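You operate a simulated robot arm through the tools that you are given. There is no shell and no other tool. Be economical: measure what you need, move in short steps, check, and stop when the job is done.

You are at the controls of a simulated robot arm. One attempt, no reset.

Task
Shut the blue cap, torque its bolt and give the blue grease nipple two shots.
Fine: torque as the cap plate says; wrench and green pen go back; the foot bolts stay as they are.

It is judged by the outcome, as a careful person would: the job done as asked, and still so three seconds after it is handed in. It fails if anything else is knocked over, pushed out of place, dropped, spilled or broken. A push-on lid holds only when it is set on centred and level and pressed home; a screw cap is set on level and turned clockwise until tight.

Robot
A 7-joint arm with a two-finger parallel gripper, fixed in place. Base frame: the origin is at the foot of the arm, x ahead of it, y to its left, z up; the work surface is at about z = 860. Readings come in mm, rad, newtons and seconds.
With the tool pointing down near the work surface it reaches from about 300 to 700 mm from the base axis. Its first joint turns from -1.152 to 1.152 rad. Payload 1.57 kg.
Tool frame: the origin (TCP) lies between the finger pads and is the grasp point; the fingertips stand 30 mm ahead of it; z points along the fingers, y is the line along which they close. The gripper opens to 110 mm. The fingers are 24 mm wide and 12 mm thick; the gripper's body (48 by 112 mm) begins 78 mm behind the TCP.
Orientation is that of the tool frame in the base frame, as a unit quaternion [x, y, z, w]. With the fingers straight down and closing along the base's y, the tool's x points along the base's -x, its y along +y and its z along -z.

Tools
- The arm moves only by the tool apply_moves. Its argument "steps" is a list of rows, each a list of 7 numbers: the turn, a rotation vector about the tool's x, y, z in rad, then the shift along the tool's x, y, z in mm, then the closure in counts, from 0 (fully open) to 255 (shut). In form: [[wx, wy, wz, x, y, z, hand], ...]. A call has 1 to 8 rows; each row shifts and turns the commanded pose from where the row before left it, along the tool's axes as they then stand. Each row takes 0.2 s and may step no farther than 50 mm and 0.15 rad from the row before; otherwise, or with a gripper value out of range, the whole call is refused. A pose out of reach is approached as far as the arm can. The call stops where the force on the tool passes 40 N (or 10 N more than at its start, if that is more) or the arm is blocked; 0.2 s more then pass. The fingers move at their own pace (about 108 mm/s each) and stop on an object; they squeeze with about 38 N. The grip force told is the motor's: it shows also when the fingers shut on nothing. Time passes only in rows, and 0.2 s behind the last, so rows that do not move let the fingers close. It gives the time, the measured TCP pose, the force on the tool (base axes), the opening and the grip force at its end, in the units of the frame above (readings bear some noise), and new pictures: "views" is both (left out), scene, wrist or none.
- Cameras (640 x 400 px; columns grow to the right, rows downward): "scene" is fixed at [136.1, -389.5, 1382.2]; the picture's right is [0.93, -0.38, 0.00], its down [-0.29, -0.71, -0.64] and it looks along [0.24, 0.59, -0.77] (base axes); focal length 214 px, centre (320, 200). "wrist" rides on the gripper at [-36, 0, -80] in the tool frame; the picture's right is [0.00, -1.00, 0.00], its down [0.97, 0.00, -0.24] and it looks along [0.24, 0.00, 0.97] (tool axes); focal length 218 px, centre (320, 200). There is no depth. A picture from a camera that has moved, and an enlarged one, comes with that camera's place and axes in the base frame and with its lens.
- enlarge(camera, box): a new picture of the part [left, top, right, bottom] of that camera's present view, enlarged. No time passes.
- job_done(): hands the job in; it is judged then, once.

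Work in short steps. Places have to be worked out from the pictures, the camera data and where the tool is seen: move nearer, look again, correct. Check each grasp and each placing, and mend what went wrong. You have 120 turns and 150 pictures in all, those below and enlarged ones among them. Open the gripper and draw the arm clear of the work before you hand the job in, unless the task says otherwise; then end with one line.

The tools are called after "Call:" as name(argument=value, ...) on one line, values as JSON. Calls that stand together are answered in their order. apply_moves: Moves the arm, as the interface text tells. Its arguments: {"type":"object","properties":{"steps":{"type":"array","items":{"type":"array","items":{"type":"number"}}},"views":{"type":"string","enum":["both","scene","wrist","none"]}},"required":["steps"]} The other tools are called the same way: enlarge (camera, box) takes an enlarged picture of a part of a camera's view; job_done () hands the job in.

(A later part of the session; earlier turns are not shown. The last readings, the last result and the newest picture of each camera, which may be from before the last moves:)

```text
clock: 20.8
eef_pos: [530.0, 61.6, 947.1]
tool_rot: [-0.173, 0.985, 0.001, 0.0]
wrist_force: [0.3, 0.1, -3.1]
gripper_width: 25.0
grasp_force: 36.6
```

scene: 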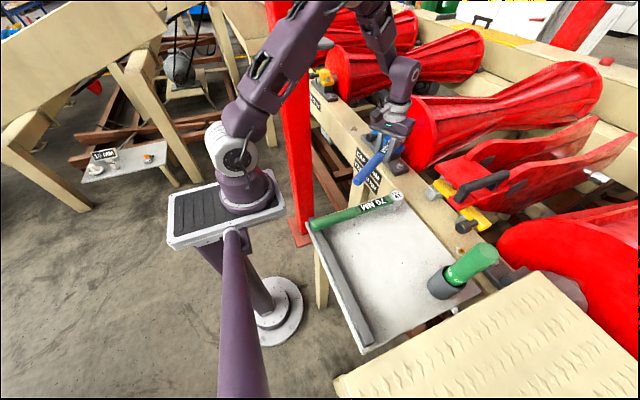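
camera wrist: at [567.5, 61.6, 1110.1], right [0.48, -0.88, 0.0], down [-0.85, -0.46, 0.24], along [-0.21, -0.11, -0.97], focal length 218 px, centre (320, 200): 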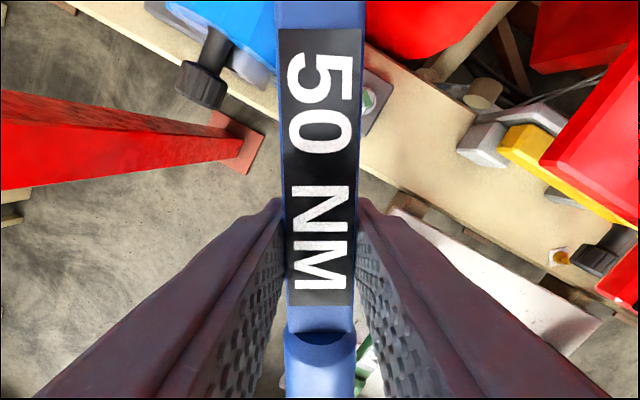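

Call:
apply_moves(steps=[[0, 0, 0.05, 0, 5.2, 0, 255], [0, 0, 0.05, 0, 5.2, 0, 255], [0, 0, 0.05, 0, 5.2, 0, 255]])

Call:
enlarge(camera="scene", box=[365, 105, 425, 155])

```text
clock: 21.6
eef_pos: [525.2, 76.7, 948.6]
tool_rot: [-0.1, 0.995, 0.0, 0.001]
wrist_force: [0.6, -0.2, -4.1]
gripper_width: 25.0
grasp_force: 36.6
camera wrist: at [559.4, 82.2, 1029.7], right [0.2, -0.98, 0.0], down [-0.95, -0.19, 0.24], along [-0.24, -0.05, -0.97], focal length 218 px, centre (320, 200)
```

scene: 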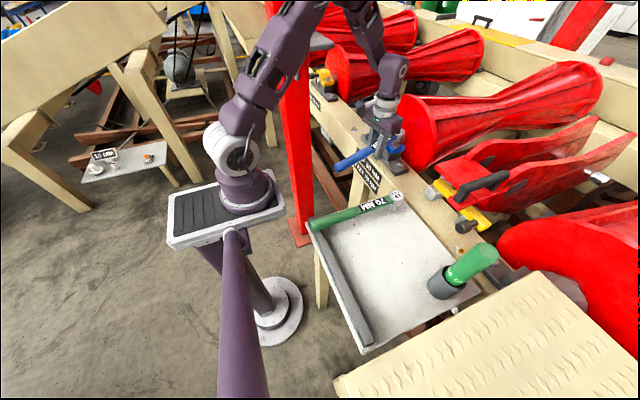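
wrist: 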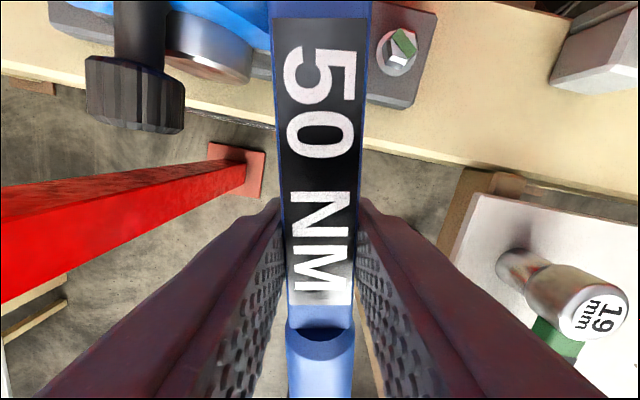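

```text
8.00 times, centred on (395, 130) of scene
camera zoom: at [136.2, -389.4, 1382.2], right [0.93, -0.38, 0.0], down [-0.29, -0.71, -0.64], along [0.24, 0.59, -0.77], focal length 1716 px, centre (-280, 760)
```

zoom: 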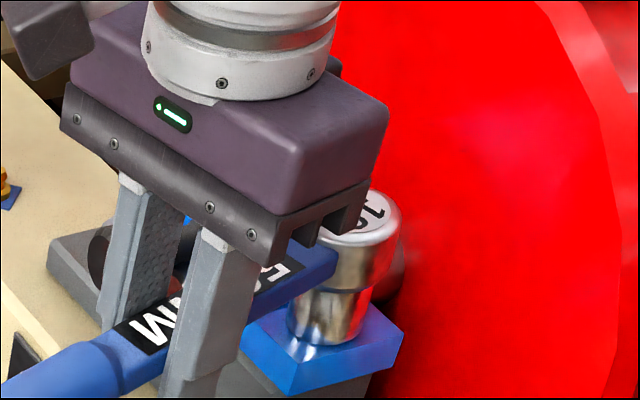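

The socket sits squarely on the bolt. I keep turning.

Call:
apply_moves(steps=[[0, 0, 0.05, 0.1, 5.2, 0, 255], [0, 0, 0.05, 0.1, 5.2, 0, 255], [0, 0, 0.05, 0.1, 5.2, 0, 255], [0, 0, 0.05, 0.1, 5.2, 0, 255]], views="wrist")

```text
clock: 22.6
eef_pos: [523.3, 97.8, 948.3]
tool_rot: [0.0, 1.0, 0.0, 0.0]
wrist_force: [0.2, -0.3, -0.4]
gripper_width: 24.8
grasp_force: 36.3
camera wrist: at [559.2, 96.2, 1029.1], right [0.0, -1.0, 0.0], down [-0.97, 0.0, 0.24], along [-0.24, 0.0, -0.97], focal length 218 px, centre (320, 200)
```

wrist: 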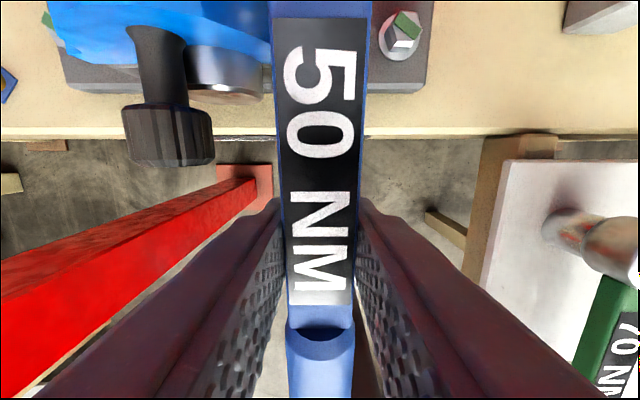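

Call:
apply_moves(steps=[[0, 0, 0.05, 0.1, 5.2, 0, 255], [0, 0, 0.05, 0.1, 5.2, 0, 255], [0, 0, 0.05, 0.1, 5.2, 0, 255], [0, 0, 0.05, 0.1, 5.2, 0, 255], [0, 0, 0.05, 0.1, 5.2, 0, 255], [0, 0, 0.05, 0.1, 5.2, 0, 255]])

Call:
enlarge(camera="scene", box=[365, 105, 425, 155])

```text
clock: 24.0
eef_pos: [527.8, 127.1, 949.3]
tool_rot: [0.149, 0.989, 0.001, -0.001]
wrist_force: [0.6, 0.7, -4.1]
gripper_width: 24.8
grasp_force: 36.7
camera wrist: at [561.7, 115.5, 1030.8], right [-0.3, -0.96, 0.0], down [-0.93, 0.29, 0.24], along [-0.23, 0.07, -0.97], focal length 218 px, centre (320, 200)
```

scene: 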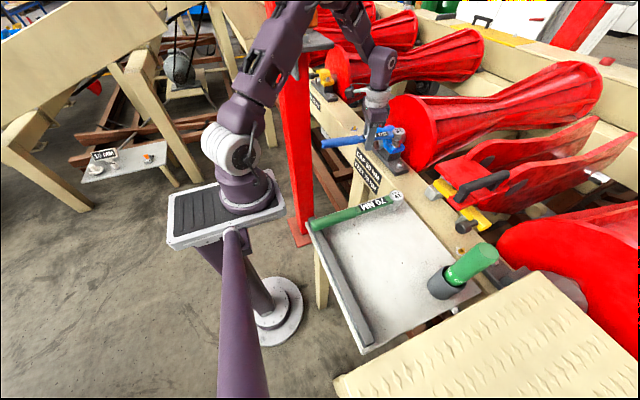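
wrist: 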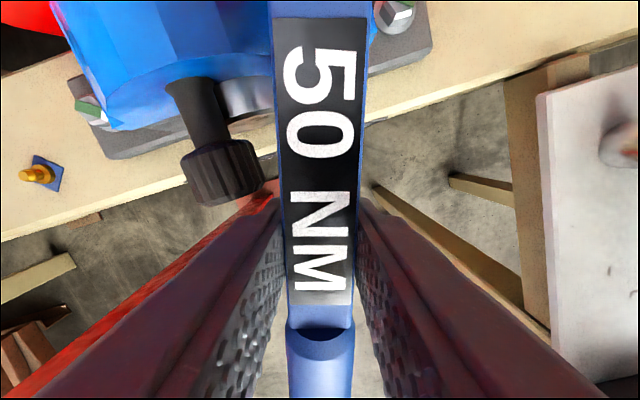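

```text
8.00 times, centred on (395, 130) of scene
camera zoom: at [136.2, -389.4, 1382.2], right [0.93, -0.38, 0.0], down [-0.29, -0.71, -0.64], along [0.24, 0.59, -0.77], focal length 1716 px, centre (-280, 760)
```

zoom: 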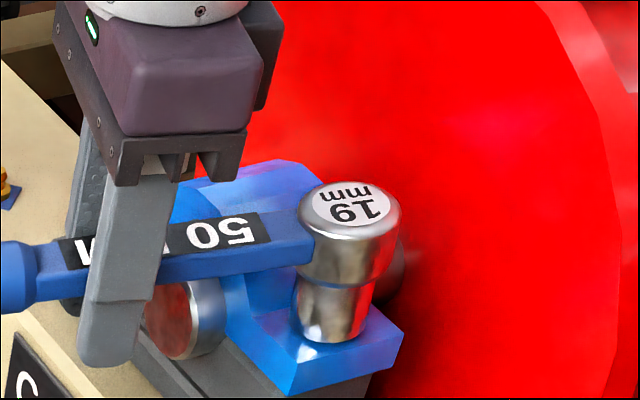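

Still free-running after ≈0.8 rad and the knob is near. I lift the socket off, swing back and check the bolt's mark.

Call:
apply_moves(steps=[[0, 0, 0, 0, 0, -15, 255], [0, 0, 0, 0, 0, -25, 255], [0, 0, 0, 30, 0, -20, 255], [0, 0, 0, 30, 0, 0, 255]], views="scene")

Call:
enlarge(camera="scene", box=[365, 105, 425, 155])

```text
clock: 25.0
eef_pos: [468.9, 145.8, 1008.9]
tool_rot: [0.149, 0.989, 0.001, 0.0]
wrist_force: [0.5, -0.2, -3.8]
gripper_width: 24.7
grasp_force: 37.0
```

scene: 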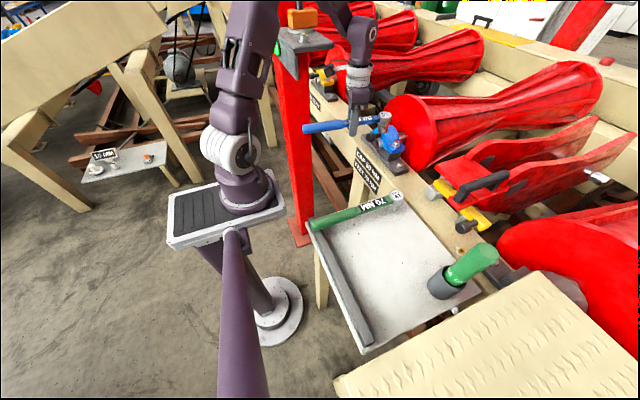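

```text
8.00 times, centred on (395, 130) of scene
camera zoom: at [136.2, -389.4, 1382.2], right [0.93, -0.38, 0.0], down [-0.29, -0.71, -0.64], along [0.24, 0.59, -0.77], focal length 1716 px, centre (-280, 760)
```

zoom: 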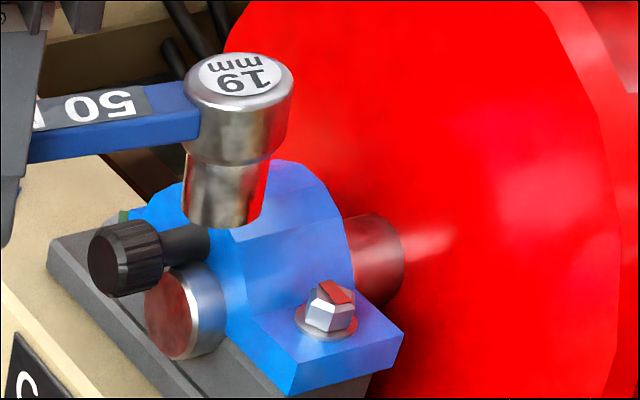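

The bolt has turned (mark moved) but is still red: it needs more turns. I swing back 1.05 rad (one hex flat) and set on again.

Call:
apply_moves(steps=[[0, 0, -0.15, 0, -15.5, -15, 255], [0, 0, -0.15, 0, -15.5, 0, 255], [0, 0, -0.15, 0, -15.5, 0, 255], [0, 0, -0.15, 0, -15.5, 0, 255], [0, 0, -0.15, 0, -15.5, 0, 255], [0, 0, -0.15, 0, -15.5, 0, 255], [0, 0, -0.15, 0, -15.5, 0, 255]], views="scene")

Call:
enlarge(camera="scene", box=[365, 105, 425, 155])

```text
clock: 26.6
eef_pos: [485.6, 43.5, 1023.4]
tool_rot: [-0.368, 0.93, 0.0, 0.0]
wrist_force: [0.3, -0.6, -5.0]
gripper_width: 24.6
grasp_force: 35.9
```

scene: 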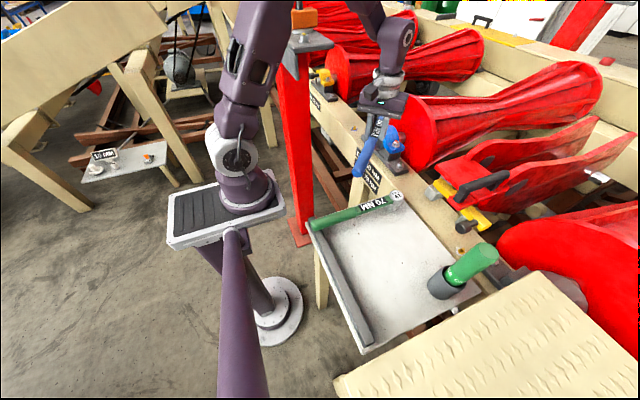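

```text
8.00 times, centred on (395, 130) of scene
camera zoom: at [136.2, -389.5, 1382.2], right [0.93, -0.38, 0.0], down [-0.29, -0.71, -0.64], along [0.24, 0.59, -0.77], focal length 1716 px, centre (-280, 760)
```

zoom: 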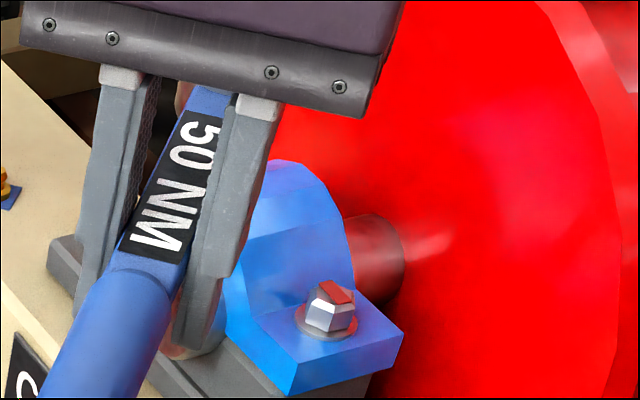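

Call:
apply_moves(steps=[[0, 0, 0, -18, -29, 0, 255], [0, 0, 0, -18, -28.8, 0, 255], [0, 0, 0, 0, 0, 25, 255], [0, 0, 0, 0, 0, 20, 255]], views="none")

```text
clock: 27.6
eef_pos: [551.0, 30.3, 979.6]
tool_rot: [-0.366, 0.931, 0.0, 0.0]
wrist_force: [-0.1, 0.0, -3.8]
gripper_width: 24.8
grasp_force: 36.4
```

Call:
apply_moves(steps=[[0, 0, 0, 0, 0, 0, 255]], views="none")

```text
clock: 28.0
eef_pos: [549.8, 29.2, 979.7]
tool_rot: [-0.366, 0.931, 0.001, 0.0]
wrist_force: [-0.2, 0.3, -5.2]
gripper_width: 24.5
grasp_force: 36.3
```

Call:
apply_moves(steps=[[0, 0, 0, 0.8, -2.8, 8, 255], [0, 0, 0, 0, 0, 5, 255], [0, 0, 0, 0, 0, 4, 255]], views="none")

```text
clock: 28.8
eef_pos: [553.3, 23.5, 961.8]
tool_rot: [-0.367, 0.93, 0.0, 0.0]
wrist_force: [0.2, -0.4, -4.5]
gripper_width: 25.0
grasp_force: 36.7
```

Call:
apply_moves(steps=[[0, 0, 0, 0, 0, 4, 255], [0, 0, 0, 0, 0, 4, 255], [0, 0, 0, 0, 0, 4, 255]], views="scene")

Call:
enlarge(camera="scene", box=[365, 105, 425, 155])

```text
clock: 29.6
eef_pos: [554.1, 24.4, 948.8]
tool_rot: [-0.366, 0.93, 0.0, -0.001]
wrist_force: [0.2, -0.3, -4.4]
gripper_width: 24.8
grasp_force: 36.8
```

scene: 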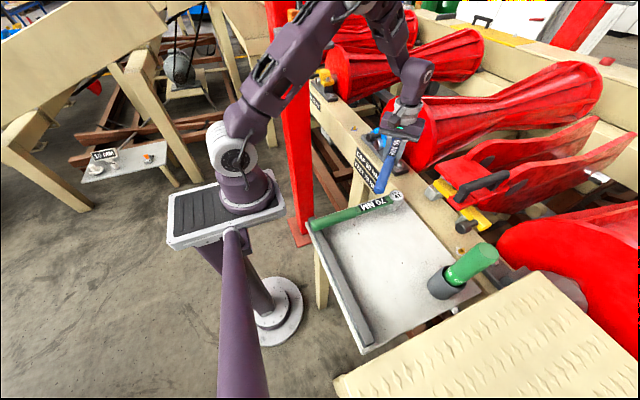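

```text
8.00 times, centred on (395, 130) of scene
camera zoom: at [136.2, -389.4, 1382.2], right [0.93, -0.38, 0.0], down [-0.29, -0.71, -0.64], along [0.24, 0.59, -0.77], focal length 1716 px, centre (-280, 760)
```

zoom: 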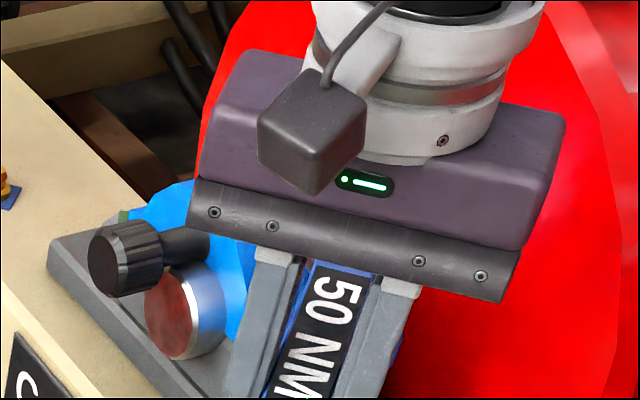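

Call:
apply_moves(steps=[[0, 0, 0, 0, 0, 1.5, 255], [0, 0, 0.05, 0, 5.2, 0, 255], [0, 0, 0.05, 0, 5.2, 0, 255], [0, 0, 0.05, 0, 5.2, 0, 255], [0, 0, 0.05, 0, 5.2, 0, 255]], views="none")

```text
clock: 30.8
eef_pos: [539.9, 40.1, 947.5]
tool_rot: [-0.271, 0.963, -0.001, 0.0]
wrist_force: [-0.5, 1.1, -3.9]
gripper_width: 25.0
grasp_force: 36.9
```

Call:
apply_moves(steps=[[0, 0, 0.05, 0, 5.7, 0, 255], [0, 0, 0.05, 0, 5.7, 0, 255], [0, 0, 0.05, 0, 5.2, 0, 255], [0, 0, 0.05, 0, 5.2, 0, 255], [0, 0, 0.05, 0, 5.2, 0, 255], [0, 0, 0.05, 0, 5.2, 0, 255]], views="none")

```text
clock: 32.2
eef_pos: [526.3, 68.3, 947.5]
tool_rot: [-0.124, 0.992, 0.001, 0.0]
wrist_force: [-0.5, 8.0, -3.5]
gripper_width: 24.7
grasp_force: 36.2
```

Call:
apply_moves(steps=[[0, 0, 0, 0, 3, 0, 255], [0, 0, 0.05, 0, 5.2, 0, 255], [0, 0, 0.05, 0, 5.2, 0, 255]], views="none")

```text
clock: 33.0
eef_pos: [524.0, 80.6, 947.8]
tool_rot: [-0.076, 0.997, -0.001, 0.0]
wrist_force: [4.6, 1.9, -3.1]
gripper_width: 24.7
grasp_force: 36.6
```

Call:
apply_moves(steps=[[0, 0, 0.05, 0, 5.2, 0, 255], [0, 0, 0.05, 0, 5.2, 0, 255], [0, 0, 0.05, 0, 5.2, 0, 255], [0, 0, 0.05, 0, 5.2, 0, 255]], views="scene")

Call:
enlarge(camera="scene", box=[365, 105, 425, 155])

```text
clock: 34.0
eef_pos: [522.5, 101.6, 948.5]
tool_rot: [0.026, 1.0, -0.001, 0.002]
wrist_force: [16.1, 3.0, -5.2]
gripper_width: 24.8
grasp_force: 36.8
```

scene: 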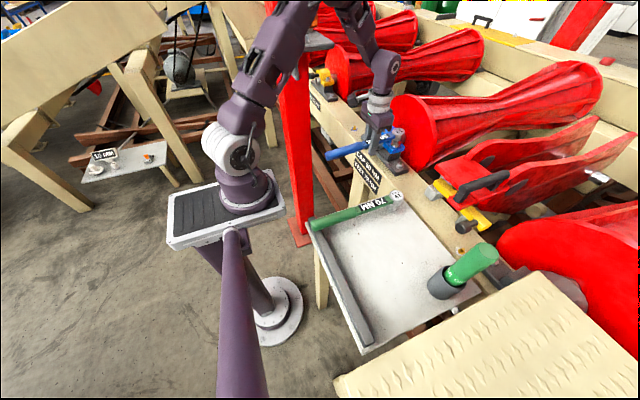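

```text
8.00 times, centred on (395, 130) of scene
camera zoom: at [136.6, -389.4, 1382.1], right [0.93, -0.38, 0.0], down [-0.29, -0.71, -0.64], along [0.24, 0.59, -0.77], focal length 1716 px, centre (-280, 760)
```

zoom: 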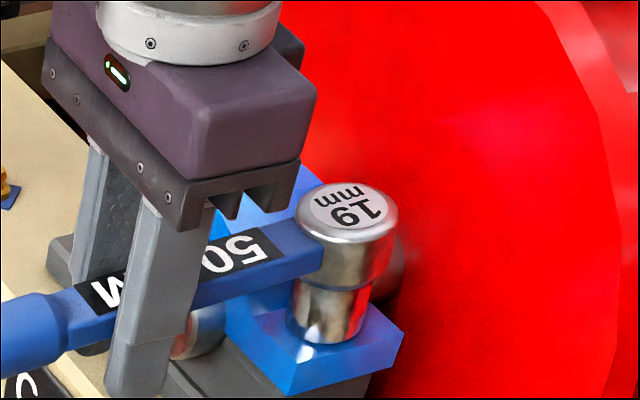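

The bolt pulls the tool outward 16 N, so my arc drifted inward; I correct 2 mm along the handle and continue.

Call:
apply_moves(steps=[[0, 0, 0, -2, 0, 0, 255], [0, 0, 0.05, -0.2, 5.2, 0, 255], [0, 0, 0.05, -0.2, 5.2, 0, 255]], views="none")

```text
clock: 34.8
eef_pos: [524.5, 112.5, 948.7]
tool_rot: [0.075, 0.997, 0.0, -0.001]
wrist_force: [-0.8, 0.0, -4.3]
gripper_width: 24.8
grasp_force: 36.8
```

Call:
apply_moves(steps=[[0, 0, 0.05, -0.2, 5.2, 0, 255], [0, 0, 0.05, -0.2, 5.2, 0, 255], [0, 0, 0.05, -0.2, 5.2, 0, 255], [0, 0, 0.05, -0.2, 5.2, 0, 255]], views="wrist")

```text
clock: 35.8
eef_pos: [530.8, 132.7, 948.3]
tool_rot: [0.172, 0.985, 0.0, 0.0]
wrist_force: [-1.2, -0.2, 2.3]
gripper_width: 24.9
grasp_force: 36.7
camera wrist: at [563.3, 118.7, 1029.2], right [-0.34, -0.94, 0.0], down [-0.91, 0.33, 0.24], along [-0.23, 0.08, -0.97], focal length 218 px, centre (320, 200)
```

wrist: 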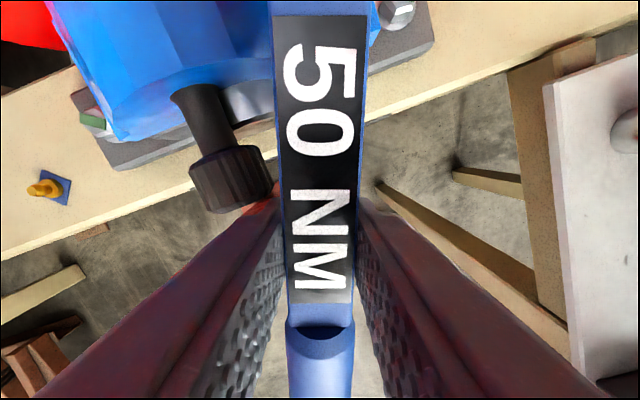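

Near the knob again. Lift off and look at the mark.

Call:
apply_moves(steps=[[0, 0, 0, 0, 0, -15, 255], [0, 0, 0, 0, 0, -30, 255], [0, 0, 0, 30, 0, -25, 255], [0, 0, 0, 25, 0, 0, 255]], views="none")

Call:
enlarge(camera="scene", box=[365, 105, 425, 155])

```text
clock: 36.8
eef_pos: [477.7, 151.5, 1019.2]
tool_rot: [0.173, 0.985, -0.001, 0.0]
wrist_force: [-0.2, 0.8, -4.4]
gripper_width: 24.7
grasp_force: 36.1
```

```text
8.00 times, centred on (395, 130) of scene
camera zoom: at [136.2, -389.4, 1382.2], right [0.93, -0.38, 0.0], down [-0.29, -0.71, -0.64], along [0.24, 0.59, -0.77], focal length 1716 px, centre (-280, 760)
```

zoom: 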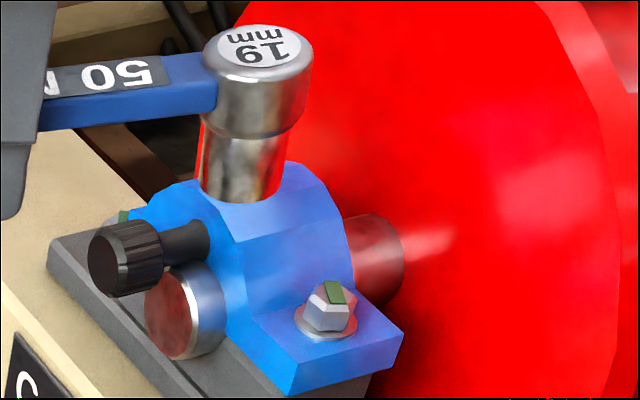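

The mark is now green: the cap bolt is torqued. I raise, square the wrench up and carry it back to the tray.

Call:
apply_moves(steps=[[0, 0, 0, 20, 0, -25, 255], [0, 0, -0.116, 0, -10, 0, 255], [0, 0, -0.116, 0, -20, 0, 255], [0, 0, -0.116, 0, -20, 0, 255], [0, 0, 0, 5, -42, 0, 255], [0, 0, 0, 5, -42, 0, 255], [0, 0, 0, 5, -42, 0, 255], [0, 0, 0, 5, -42, 0, 255]], views="none")

```text
clock: 37.2
eef_pos: [461.1, 154.8, 1036.2]
tool_rot: [0.175, 0.985, -0.003, -0.001]
wrist_force: [0.6, -0.8, -19.2]
gripper_width: 24.8
grasp_force: 36.1
stopped in row 2: the force on the tool passed its limit (the readings are from after the stop); the commanded pose is now the measured one
```

Unexpected contact; I look before moving on.

Call:
apply_moves(steps=[[0, 0, 0, 0, 0, 0, 255]])

Call:
enlarge(camera="scene", box=[230, 0, 430, 160])

```text
clock: 37.6
eef_pos: [460.6, 154.4, 1036.4]
tool_rot: [0.175, 0.985, -0.003, -0.001]
wrist_force: [-1.0, -2.6, -30.4]
gripper_width: 25.0
grasp_force: 36.8
camera wrist: at [494.4, 142.1, 1117.2], right [-0.34, -0.94, 0.01], down [-0.91, 0.33, 0.24], along [-0.23, 0.08, -0.97], focal length 218 px, centre (320, 200)
```

scene: 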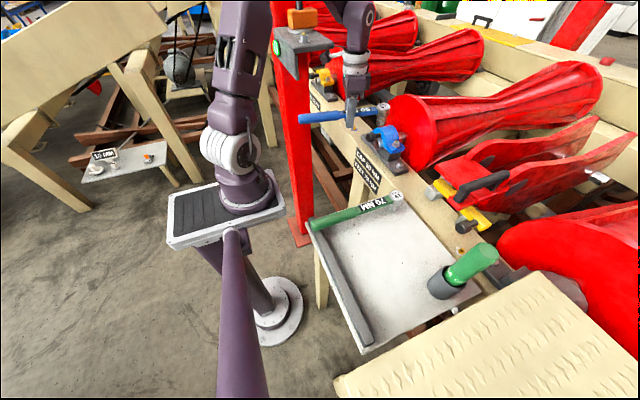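
wrist: 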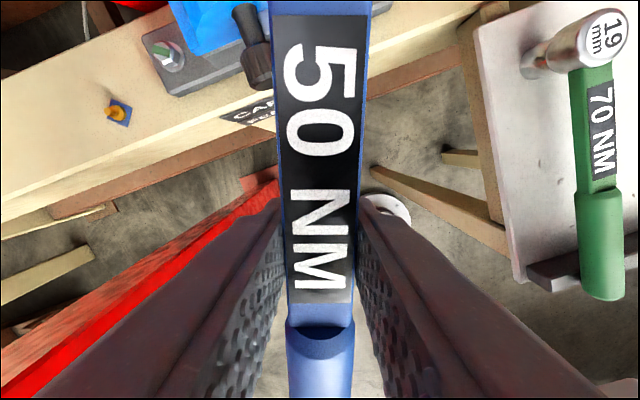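

```text
2.50 times, centred on (330, 80) of scene
camera zoom: at [136.4, -389.4, 1382.2], right [0.93, -0.38, 0.0], down [-0.29, -0.71, -0.64], along [0.24, 0.59, -0.77], focal length 536 px, centre (295, 500)
```

zoom: 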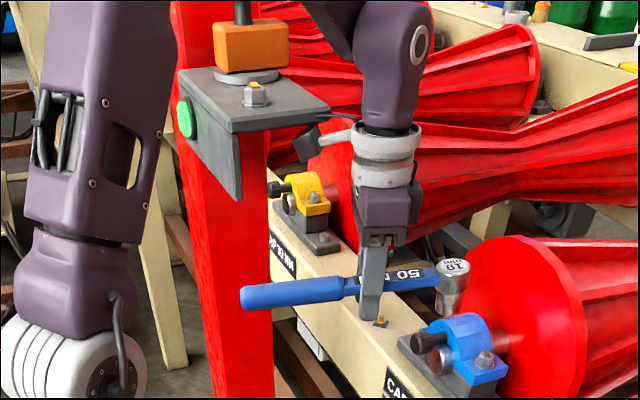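

Call:
apply_moves(steps=[[0, 0, 0, 0, 0, 6, 255]], views="none")

Call:
enlarge(camera="scene", box=[290, 20, 390, 140])

```text
clock: 38.0
eef_pos: [462.2, 156.5, 1030.9]
tool_rot: [0.175, 0.985, -0.002, -0.001]
wrist_force: [0.2, -0.7, -4.3]
gripper_width: 24.8
grasp_force: 36.4
```

```text
3.33 times, centred on (340, 80) of scene
camera zoom: at [136.2, -389.4, 1382.2], right [0.93, -0.38, 0.0], down [-0.29, -0.71, -0.64], along [0.24, 0.59, -0.77], focal length 715 px, centre (253, 600)
```

zoom: 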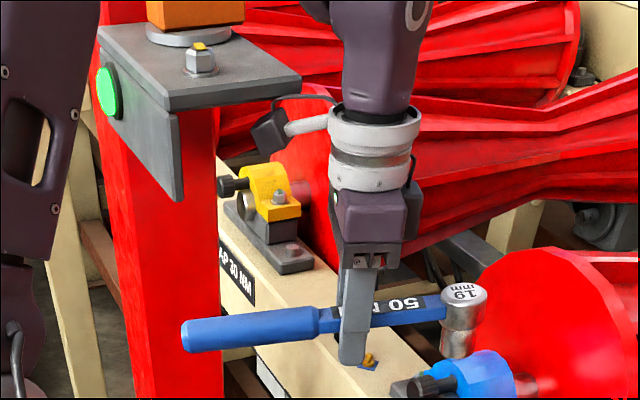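

Force is gone after lowering: the camera box on the flange had touched the underside of the post's bracket. I move away to -y first, then square up.

Call:
apply_moves(steps=[[0, 0, 0, -13.7, -37.6, 0, 255], [0, 0, 0, -13.7, -37.6, 0, 255], [0, 0, 0, -13.7, -37.6, 0, 255], [0, 0, -0.117, 0, -20, 0, 255], [0, 0, -0.117, 0, -20, 0, 255], [0, 0, -0.117, 0, -20, 0, 255]])

Call:
enlarge(camera="scene", box=[260, 0, 360, 100])

```text
clock: 39.4
eef_pos: [447.9, -23.1, 1030.4]
tool_rot: [-0.001, 1.0, -0.002, -0.001]
wrist_force: [-0.4, -0.1, -3.6]
gripper_width: 24.8
grasp_force: 36.4
camera wrist: at [483.7, -24.1, 1111.9], right [0.0, -1.0, 0.0], down [-0.97, 0.0, 0.24], along [-0.24, -0.01, -0.97], focal length 218 px, centre (320, 200)
```

scene: 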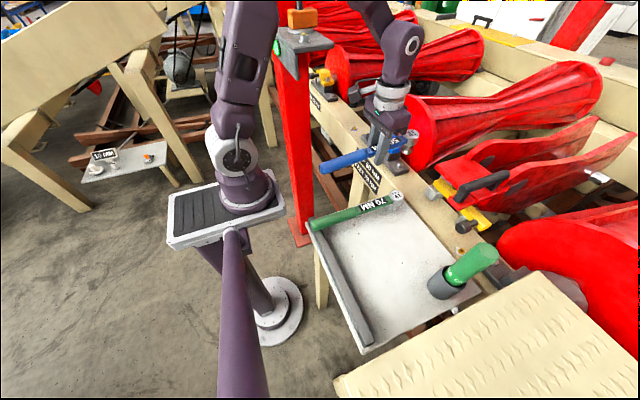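
wrist: 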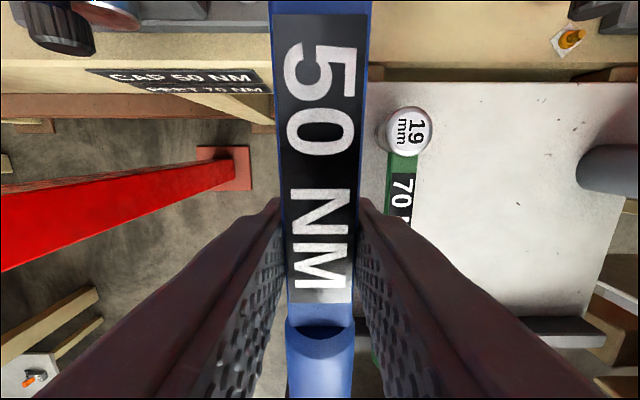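

```text
4.00 times, centred on (310, 50) of scene
camera zoom: at [136.2, -389.5, 1382.2], right [0.93, -0.38, 0.0], down [-0.29, -0.71, -0.64], along [0.24, 0.59, -0.77], focal length 858 px, centre (360, 800)
```

zoom: 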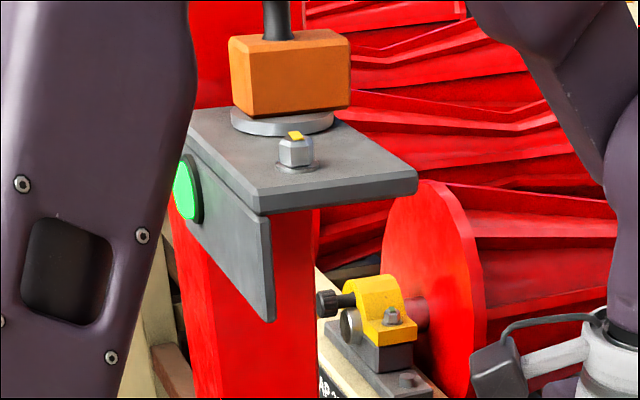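

Bracket is unmoved. Continue to over the wrench's place on the tray.

Call:
apply_moves(steps=[[0, 0, 0, 10.7, -38.4, 0, 255], [0, 0, 0, 10.7, -38.4, 0, 255], [0, 0, 0, 10.7, -38.4, 0, 255], [0, 0, 0, 10.7, -38.4, 0, 255], [0, 0, 0, 10.7, -38.4, 0, 255], [0, 0, 0, 0, 0, 40, 255], [0, 0, 0, 0, 0, 40, 255], [0, 0, 0, 0, 0, 0, 255]])

Call:
enlarge(camera="scene", box=[300, 170, 460, 290])

```text
clock: 41.2
eef_pos: [395.1, -218.3, 951.7]
tool_rot: [-0.001, 1.0, -0.003, -0.001]
wrist_force: [-0.6, 1.0, -4.8]
gripper_width: 25.0
grasp_force: 36.4
camera wrist: at [430.4, -218.7, 1032.6], right [0.0, -1.0, 0.0], down [-0.97, 0.0, 0.24], along [-0.24, 0.0, -0.97], focal length 218 px, centre (320, 200)
```

scene: 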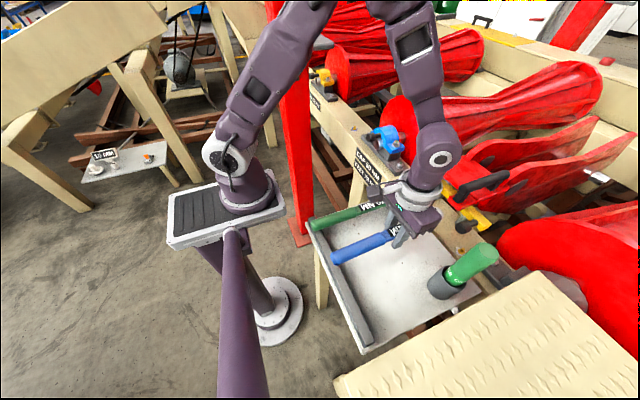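
wrist: 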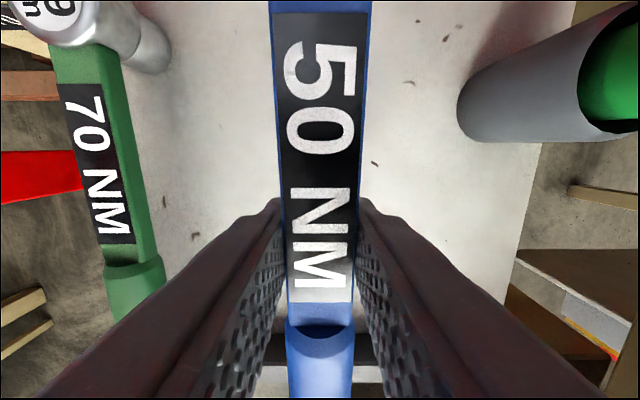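

```text
3.33 times, centred on (380, 230) of scene
camera zoom: at [136.2, -389.5, 1382.2], right [0.93, -0.38, 0.0], down [-0.29, -0.71, -0.64], along [0.24, 0.59, -0.77], focal length 715 px, centre (120, 100)
```

zoom: 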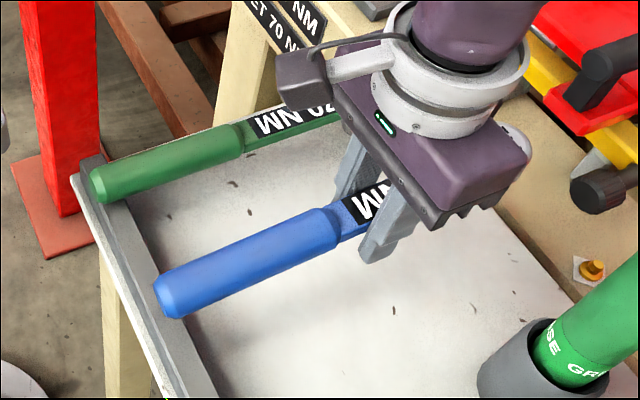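

The wrench sits a few mm higher and slightly head-up in the grip after seating. I lower slowly and watch the force.

Call:
apply_moves(steps=[[0, 0, 0, 0, 1.5, 15, 255], [0, 0, 0, 0, 0, 15, 255], [0, 0, 0, 0, 0, 8, 255], [0, 0, 0, 0, 0, 0, 255]])

Call:
enlarge(camera="scene", box=[300, 170, 460, 290])

```text
clock: 42.2
eef_pos: [393.4, -213.7, 914.9]
tool_rot: [-0.001, 1.0, -0.003, -0.001]
wrist_force: [2.7, 1.0, 3.4]
gripper_width: 24.6
grasp_force: 36.3
camera wrist: at [429.6, -214.7, 996.2], right [0.0, -1.0, 0.01], down [-0.97, 0.0, 0.24], along [-0.24, 0.0, -0.97], focal length 218 px, centre (320, 200)
```

scene: 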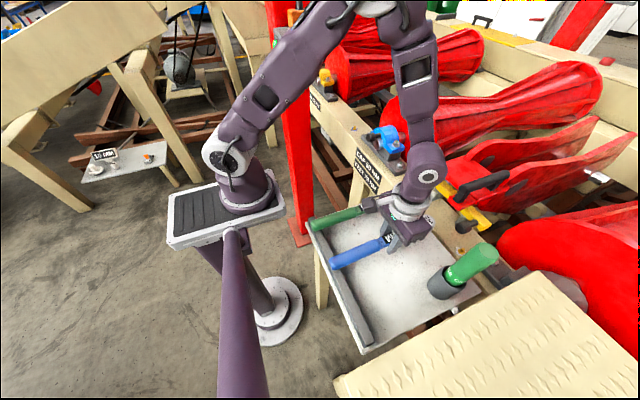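
wrist: 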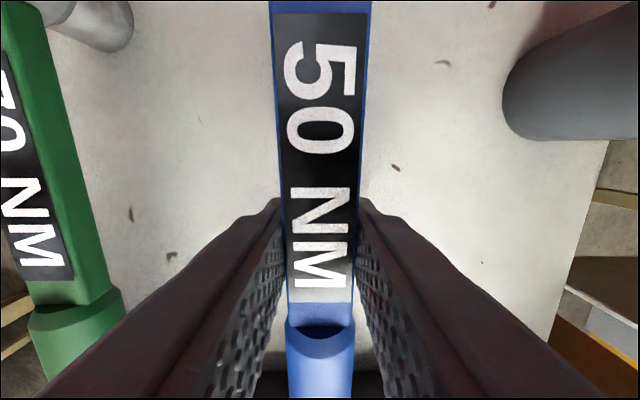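

```text
3.33 times, centred on (380, 230) of scene
camera zoom: at [136.2, -389.4, 1382.2], right [0.93, -0.38, 0.0], down [-0.29, -0.71, -0.64], along [0.24, 0.59, -0.77], focal length 715 px, centre (120, 100)
```

zoom: 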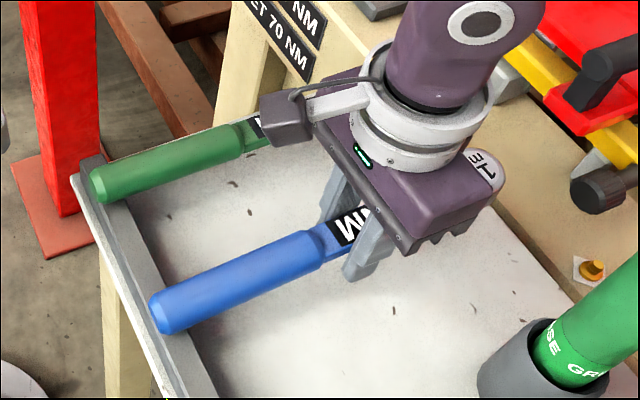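

The handle end has touched the rear rail first (head-up ≈0.12 rad). I tilt the tool to level the wrench, then lower.

Call:
apply_moves(steps=[[0, 0.06, 0, 0, 0, 0, 255], [0, 0.06, 0, 0, 0, 3, 255], [0, 0, 0, -1, 0, 6, 255], [0, 0, 0, 0, 0, 0, 255]], views="none")

Call:
enlarge(camera="scene", box=[300, 170, 460, 290])

```text
clock: 43.2
eef_pos: [393.5, -214.2, 905.9]
tool_rot: [0.0, 0.998, -0.002, -0.061]
wrist_force: [0.1, -0.1, -3.6]
gripper_width: 24.8
grasp_force: 36.5
```

```text
3.33 times, centred on (380, 230) of scene
camera zoom: at [136.2, -389.5, 1382.2], right [0.93, -0.38, 0.0], down [-0.29, -0.71, -0.64], along [0.24, 0.59, -0.77], focal length 715 px, centre (120, 100)
```

zoom: 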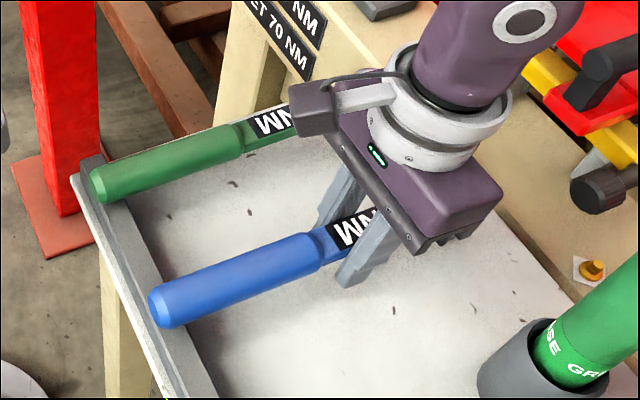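

Call:
apply_moves(steps=[[0, 0, 0, -0.4, 0, 4, 255], [0, 0, 0, -0.3, 0, 3, 255], [0, 0, 0, 0, 0, 0, 255]], views="none")

```text
clock: 44.0
eef_pos: [393.1, -214.1, 899.9]
tool_rot: [0.0, 0.998, -0.002, -0.06]
wrist_force: [-0.2, -1.3, 15.9]
gripper_width: 24.7
grasp_force: 36.3
```

It rests on the tray (≈20 N). I back off 1 mm, open and check.

Call:
apply_moves(steps=[[0, 0, 0, 0, 0, -1, 255], [0, 0, 0, 0, 0, 0, 200], [0, 0, 0, 0, 0, 0, 120], [0, 0, 0, 0, 0, 0, 80], [0, 0, 0, 0, 0, -30, 80], [0, -0.06, 0, 0, 0, -40, 80], [0, -0.06, 0, 0, 0, -40, 60], [0, 0, 0, 0, 0, -40, 0]])

Call:
enlarge(camera="scene", box=[300, 170, 500, 295])

```text
clock: 45.8
eef_pos: [404.2, -213.6, 1050.2]
tool_rot: [-0.001, 1.0, -0.003, -0.001]
wrist_force: [0.4, -0.3, 0.9]
gripper_width: 110.1
grasp_force: 0.0
camera wrist: at [438.9, -214.4, 1131.9], right [0.0, -1.0, 0.0], down [-0.97, 0.0, 0.24], along [-0.24, 0.0, -0.97], focal length 218 px, centre (320, 200)
```

scene: 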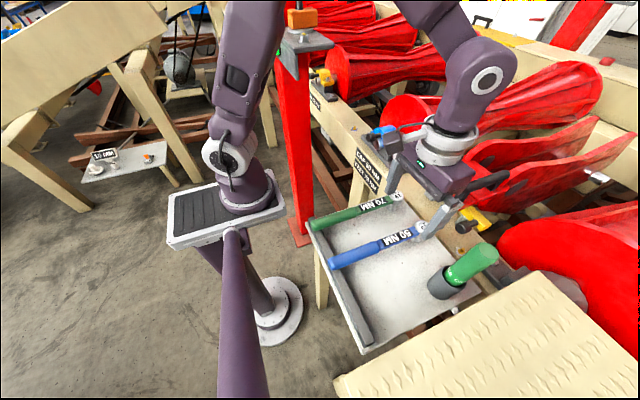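
wrist: 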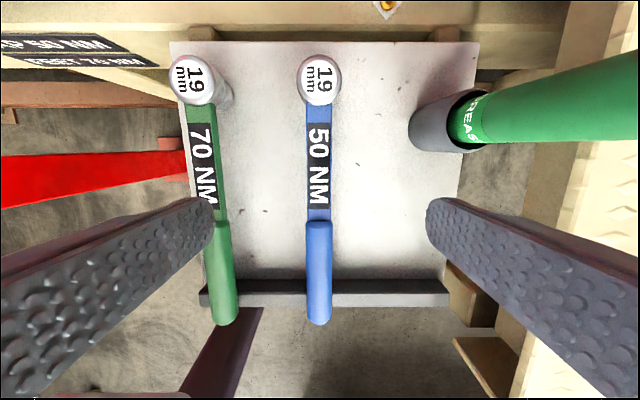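

```text
3.20 times, centred on (400, 232) of scene
camera zoom: at [136.1, -389.5, 1382.2], right [0.93, -0.38, 0.0], down [-0.29, -0.71, -0.64], along [0.24, 0.59, -0.77], focal length 686 px, centre (64, 96)
```

zoom: 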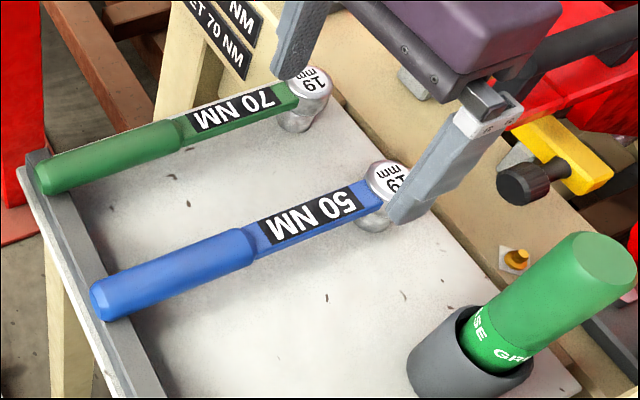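

The wrench lies as it did before. Next the green pen stands in its holder near (455,-337), top z≈1050; I raise and go above it.

Call:
apply_moves(steps=[[0, 0, 0, 0, 0, -45, 0], [0, 0, 0, 0, 0, -45, 0], [0, 0, 0, -10, -10, -40, 0], [0, 0, 0, -10, -38, 0, 0], [0, 0, 0, -10, -38, 0, 0], [0, 0, 0, -10, -38, 0, 0]])

Call:
enlarge(camera="wrist", box=[220, 100, 420, 300])

```text
clock: 47.2
eef_pos: [444.8, -336.7, 1181.3]
tool_rot: [0.0, 1.0, -0.002, -0.002]
wrist_force: [0.3, 0.0, 0.4]
gripper_width: 110.0
grasp_force: 0.0
camera wrist: at [480.9, -337.9, 1262.2], right [0.0, -1.0, 0.0], down [-0.97, 0.0, 0.24], along [-0.24, 0.0, -0.97], focal length 218 px, centre (320, 200)
```

scene: 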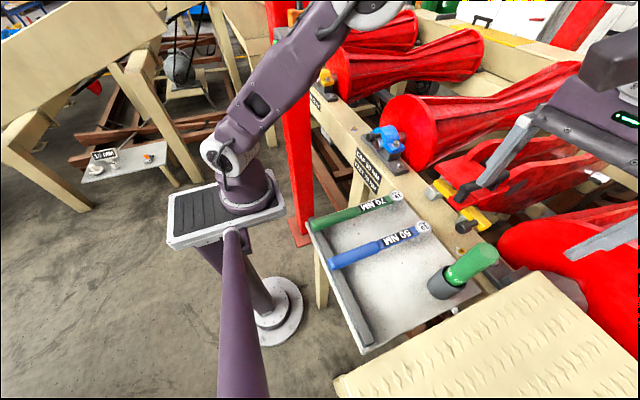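
wrist: 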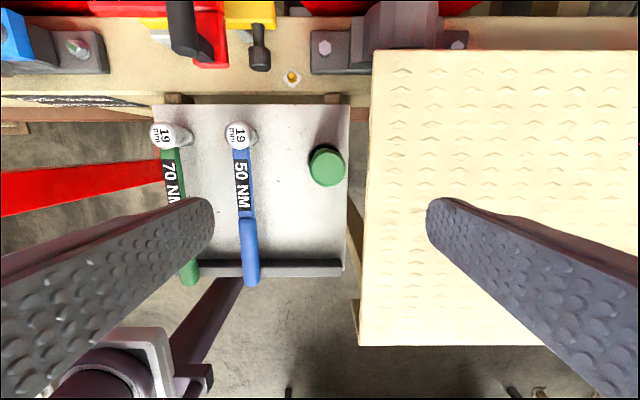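

```text
2.00 times, centred on (320, 200) of wrist
camera zoom: at [480.9, -337.9, 1262.2], right [0.0, -1.0, 0.0], down [-0.97, 0.0, 0.24], along [-0.24, 0.0, -0.97], focal length 436 px, centre (320, 200)
```

zoom: 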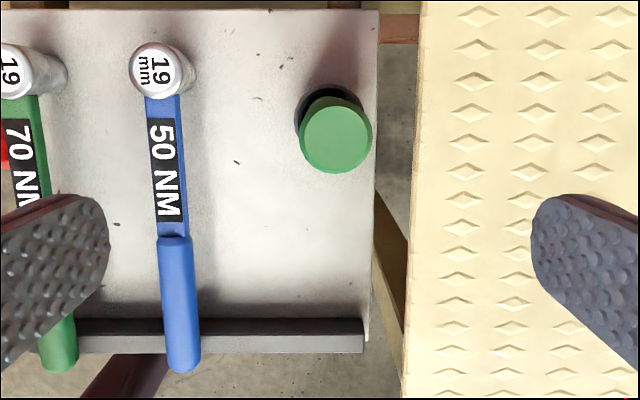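

Pen top is at about (459,-345,1050), diameter ≈35 mm. I line up over it and come down part-way to check centring.

Call:
apply_moves(steps=[[0, 0, 0, -14, -8, 20, 0], [0, 0, 0, 0, 0, 40, 0], [0, 0, 0, 0, 0, 30, 0]], views="wrist")

```text
clock: 48.0
eef_pos: [457.2, -345.5, 1089.2]
tool_rot: [0.001, 1.0, -0.002, 0.0]
wrist_force: [-0.3, 0.0, 0.8]
gripper_width: 110.0
grasp_force: 0.1
camera wrist: at [492.5, -347.4, 1170.9], right [0.0, -1.0, 0.01], down [-0.97, 0.0, 0.24], along [-0.24, -0.01, -0.97], focal length 218 px, centre (320, 200)
```

wrist: 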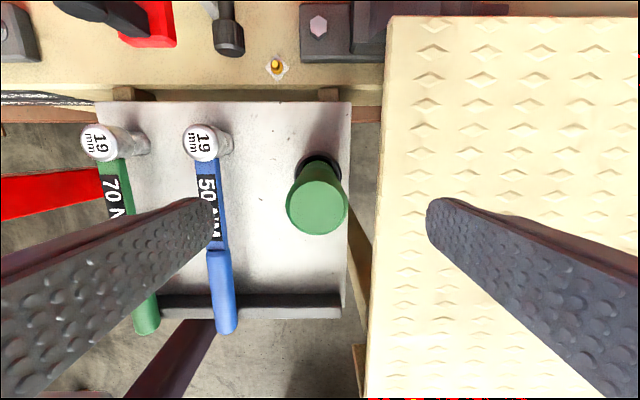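

Centred. I descend to z≈985 around the pen and close.

Call:
apply_moves(steps=[[0, 0, 0, -1, 0, 40, 60], [0, 0, 0, 0, 0, 40, 60], [0, 0, 0, 0, 0, 24, 60], [0, 0, 0, 0, 0, 0, 255], [0, 0, 0, 0, 0, 0, 255], [0, 0, 0, 0, 0, 0, 255]])

Call:
enlarge(camera="scene", box=[400, 200, 520, 310])

```text
clock: 49.4
eef_pos: [461.6, -345.6, 985.3]
tool_rot: [0.001, 1.0, -0.003, 0.0]
wrist_force: [0.3, 1.2, -0.5]
gripper_width: 35.3
grasp_force: 38.2
camera wrist: at [496.2, -346.7, 1066.8], right [0.0, -1.0, 0.0], down [-0.97, 0.0, 0.24], along [-0.24, 0.0, -0.97], focal length 218 px, centre (320, 200)
```

scene: 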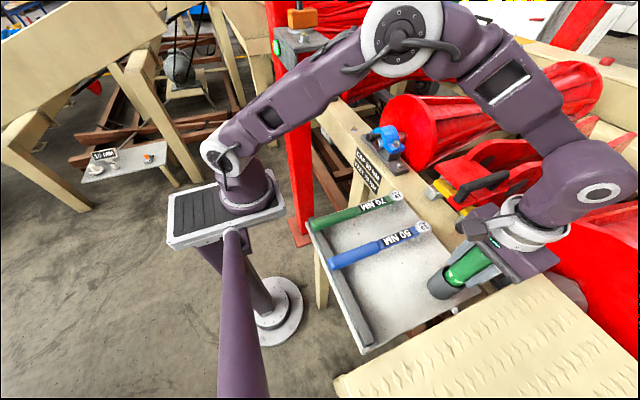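
wrist: 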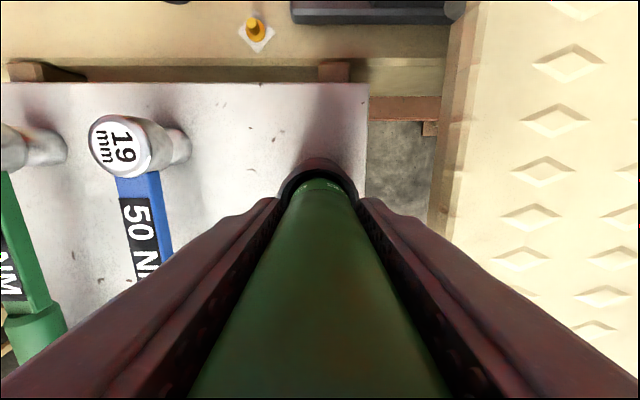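

```text
3.64 times, centred on (460, 255) of scene
camera zoom: at [136.1, -389.5, 1382.2], right [0.93, -0.38, 0.0], down [-0.29, -0.71, -0.64], along [0.24, 0.59, -0.77], focal length 780 px, centre (-189, 0)
```

zoom: 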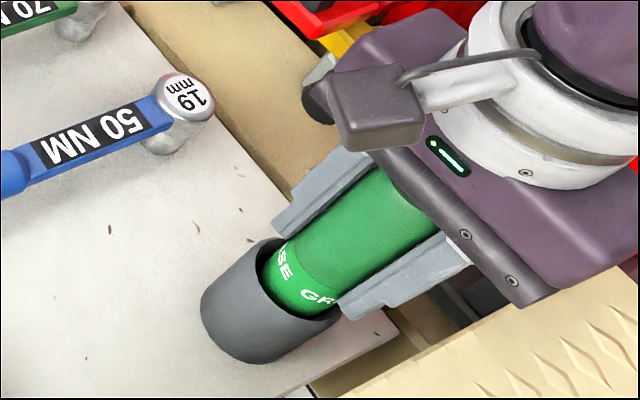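

Gripped at 35.3 mm; rest pose is TCP ≈(459,-345.5,985). I lift it straight out.

Call:
apply_moves(steps=[[0, 0, 0, 0, 0, -20, 255], [0, 0, 0, 0, 0, -40, 255], [0, 0, 0, 0, 0, -45, 255], [0, 0, 0, 0, 0, 0, 255]])

Call:
enlarge(camera="scene", box=[410, 170, 570, 310])

```text
clock: 50.4
eef_pos: [460.2, -344.0, 1088.8]
tool_rot: [0.0, 1.0, -0.003, -0.001]
wrist_force: [-0.3, 0.9, -2.2]
gripper_width: 35.4
grasp_force: 38.3
camera wrist: at [495.0, -344.8, 1171.4], right [0.0, -1.0, 0.0], down [-0.97, 0.0, 0.24], along [-0.24, 0.0, -0.97], focal length 218 px, centre (320, 200)
```

scene: 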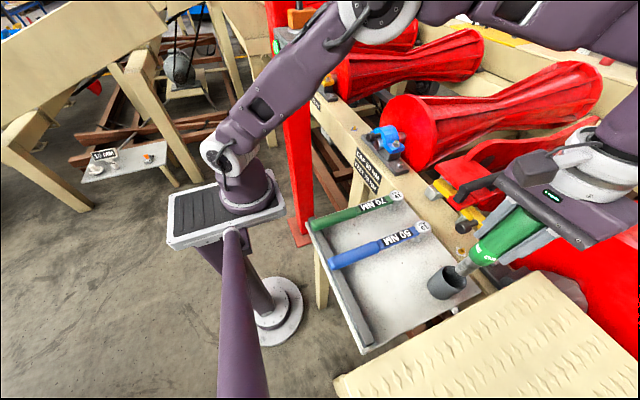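
wrist: 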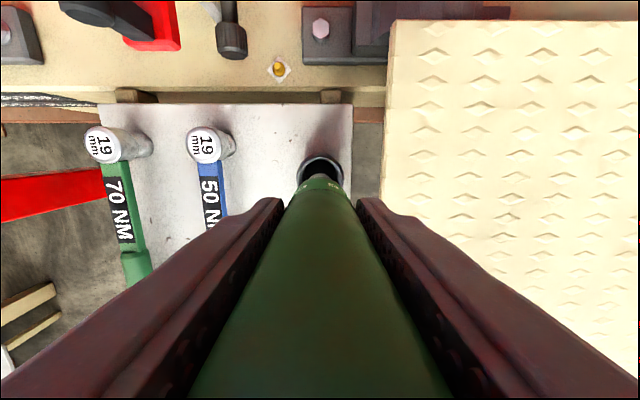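

```text
2.86 times, centred on (490, 240) of scene
camera zoom: at [136.2, -389.5, 1382.2], right [0.93, -0.38, 0.0], down [-0.29, -0.71, -0.64], along [0.24, 0.59, -0.77], focal length 613 px, centre (-166, 86)
```

zoom: 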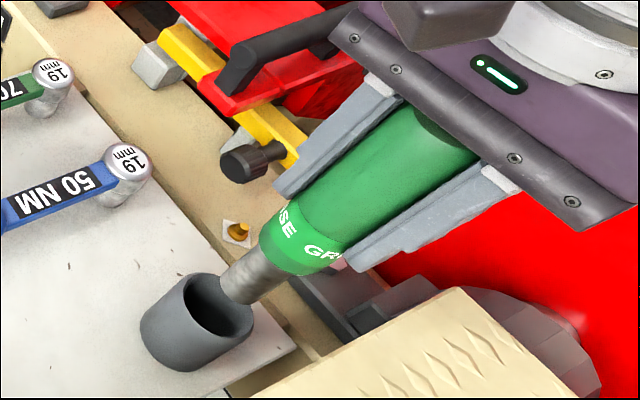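

The pen has a steel nozzle; tip is ≈122 mm below the TCP. I raise to travel height and carry it toward +y.

Call:
apply_moves(steps=[[0, 0, 0, 0, 10, -32, 255], [0, 0, 0, -4, 44, 0, 255], [0, 0, 0, -4, 44, 0, 255], [0, 0, 0, -4, 44, 0, 255], [0, 0, 0, -4, 44, 0, 255], [0, 0, 0, -4, 44, 0, 255], [0, 0, 0, -4, 44, 0, 255], [0, 0, 0, -4, 44, 0, 255]], views="scene")

```text
clock: 52.2
eef_pos: [489.4, -25.1, 1118.0]
tool_rot: [0.001, 1.0, -0.002, -0.001]
wrist_force: [0.1, -0.1, -2.8]
gripper_width: 35.4
grasp_force: 38.0
```

scene: 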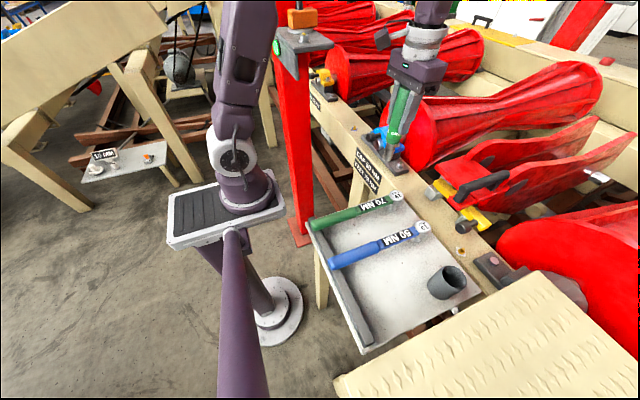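

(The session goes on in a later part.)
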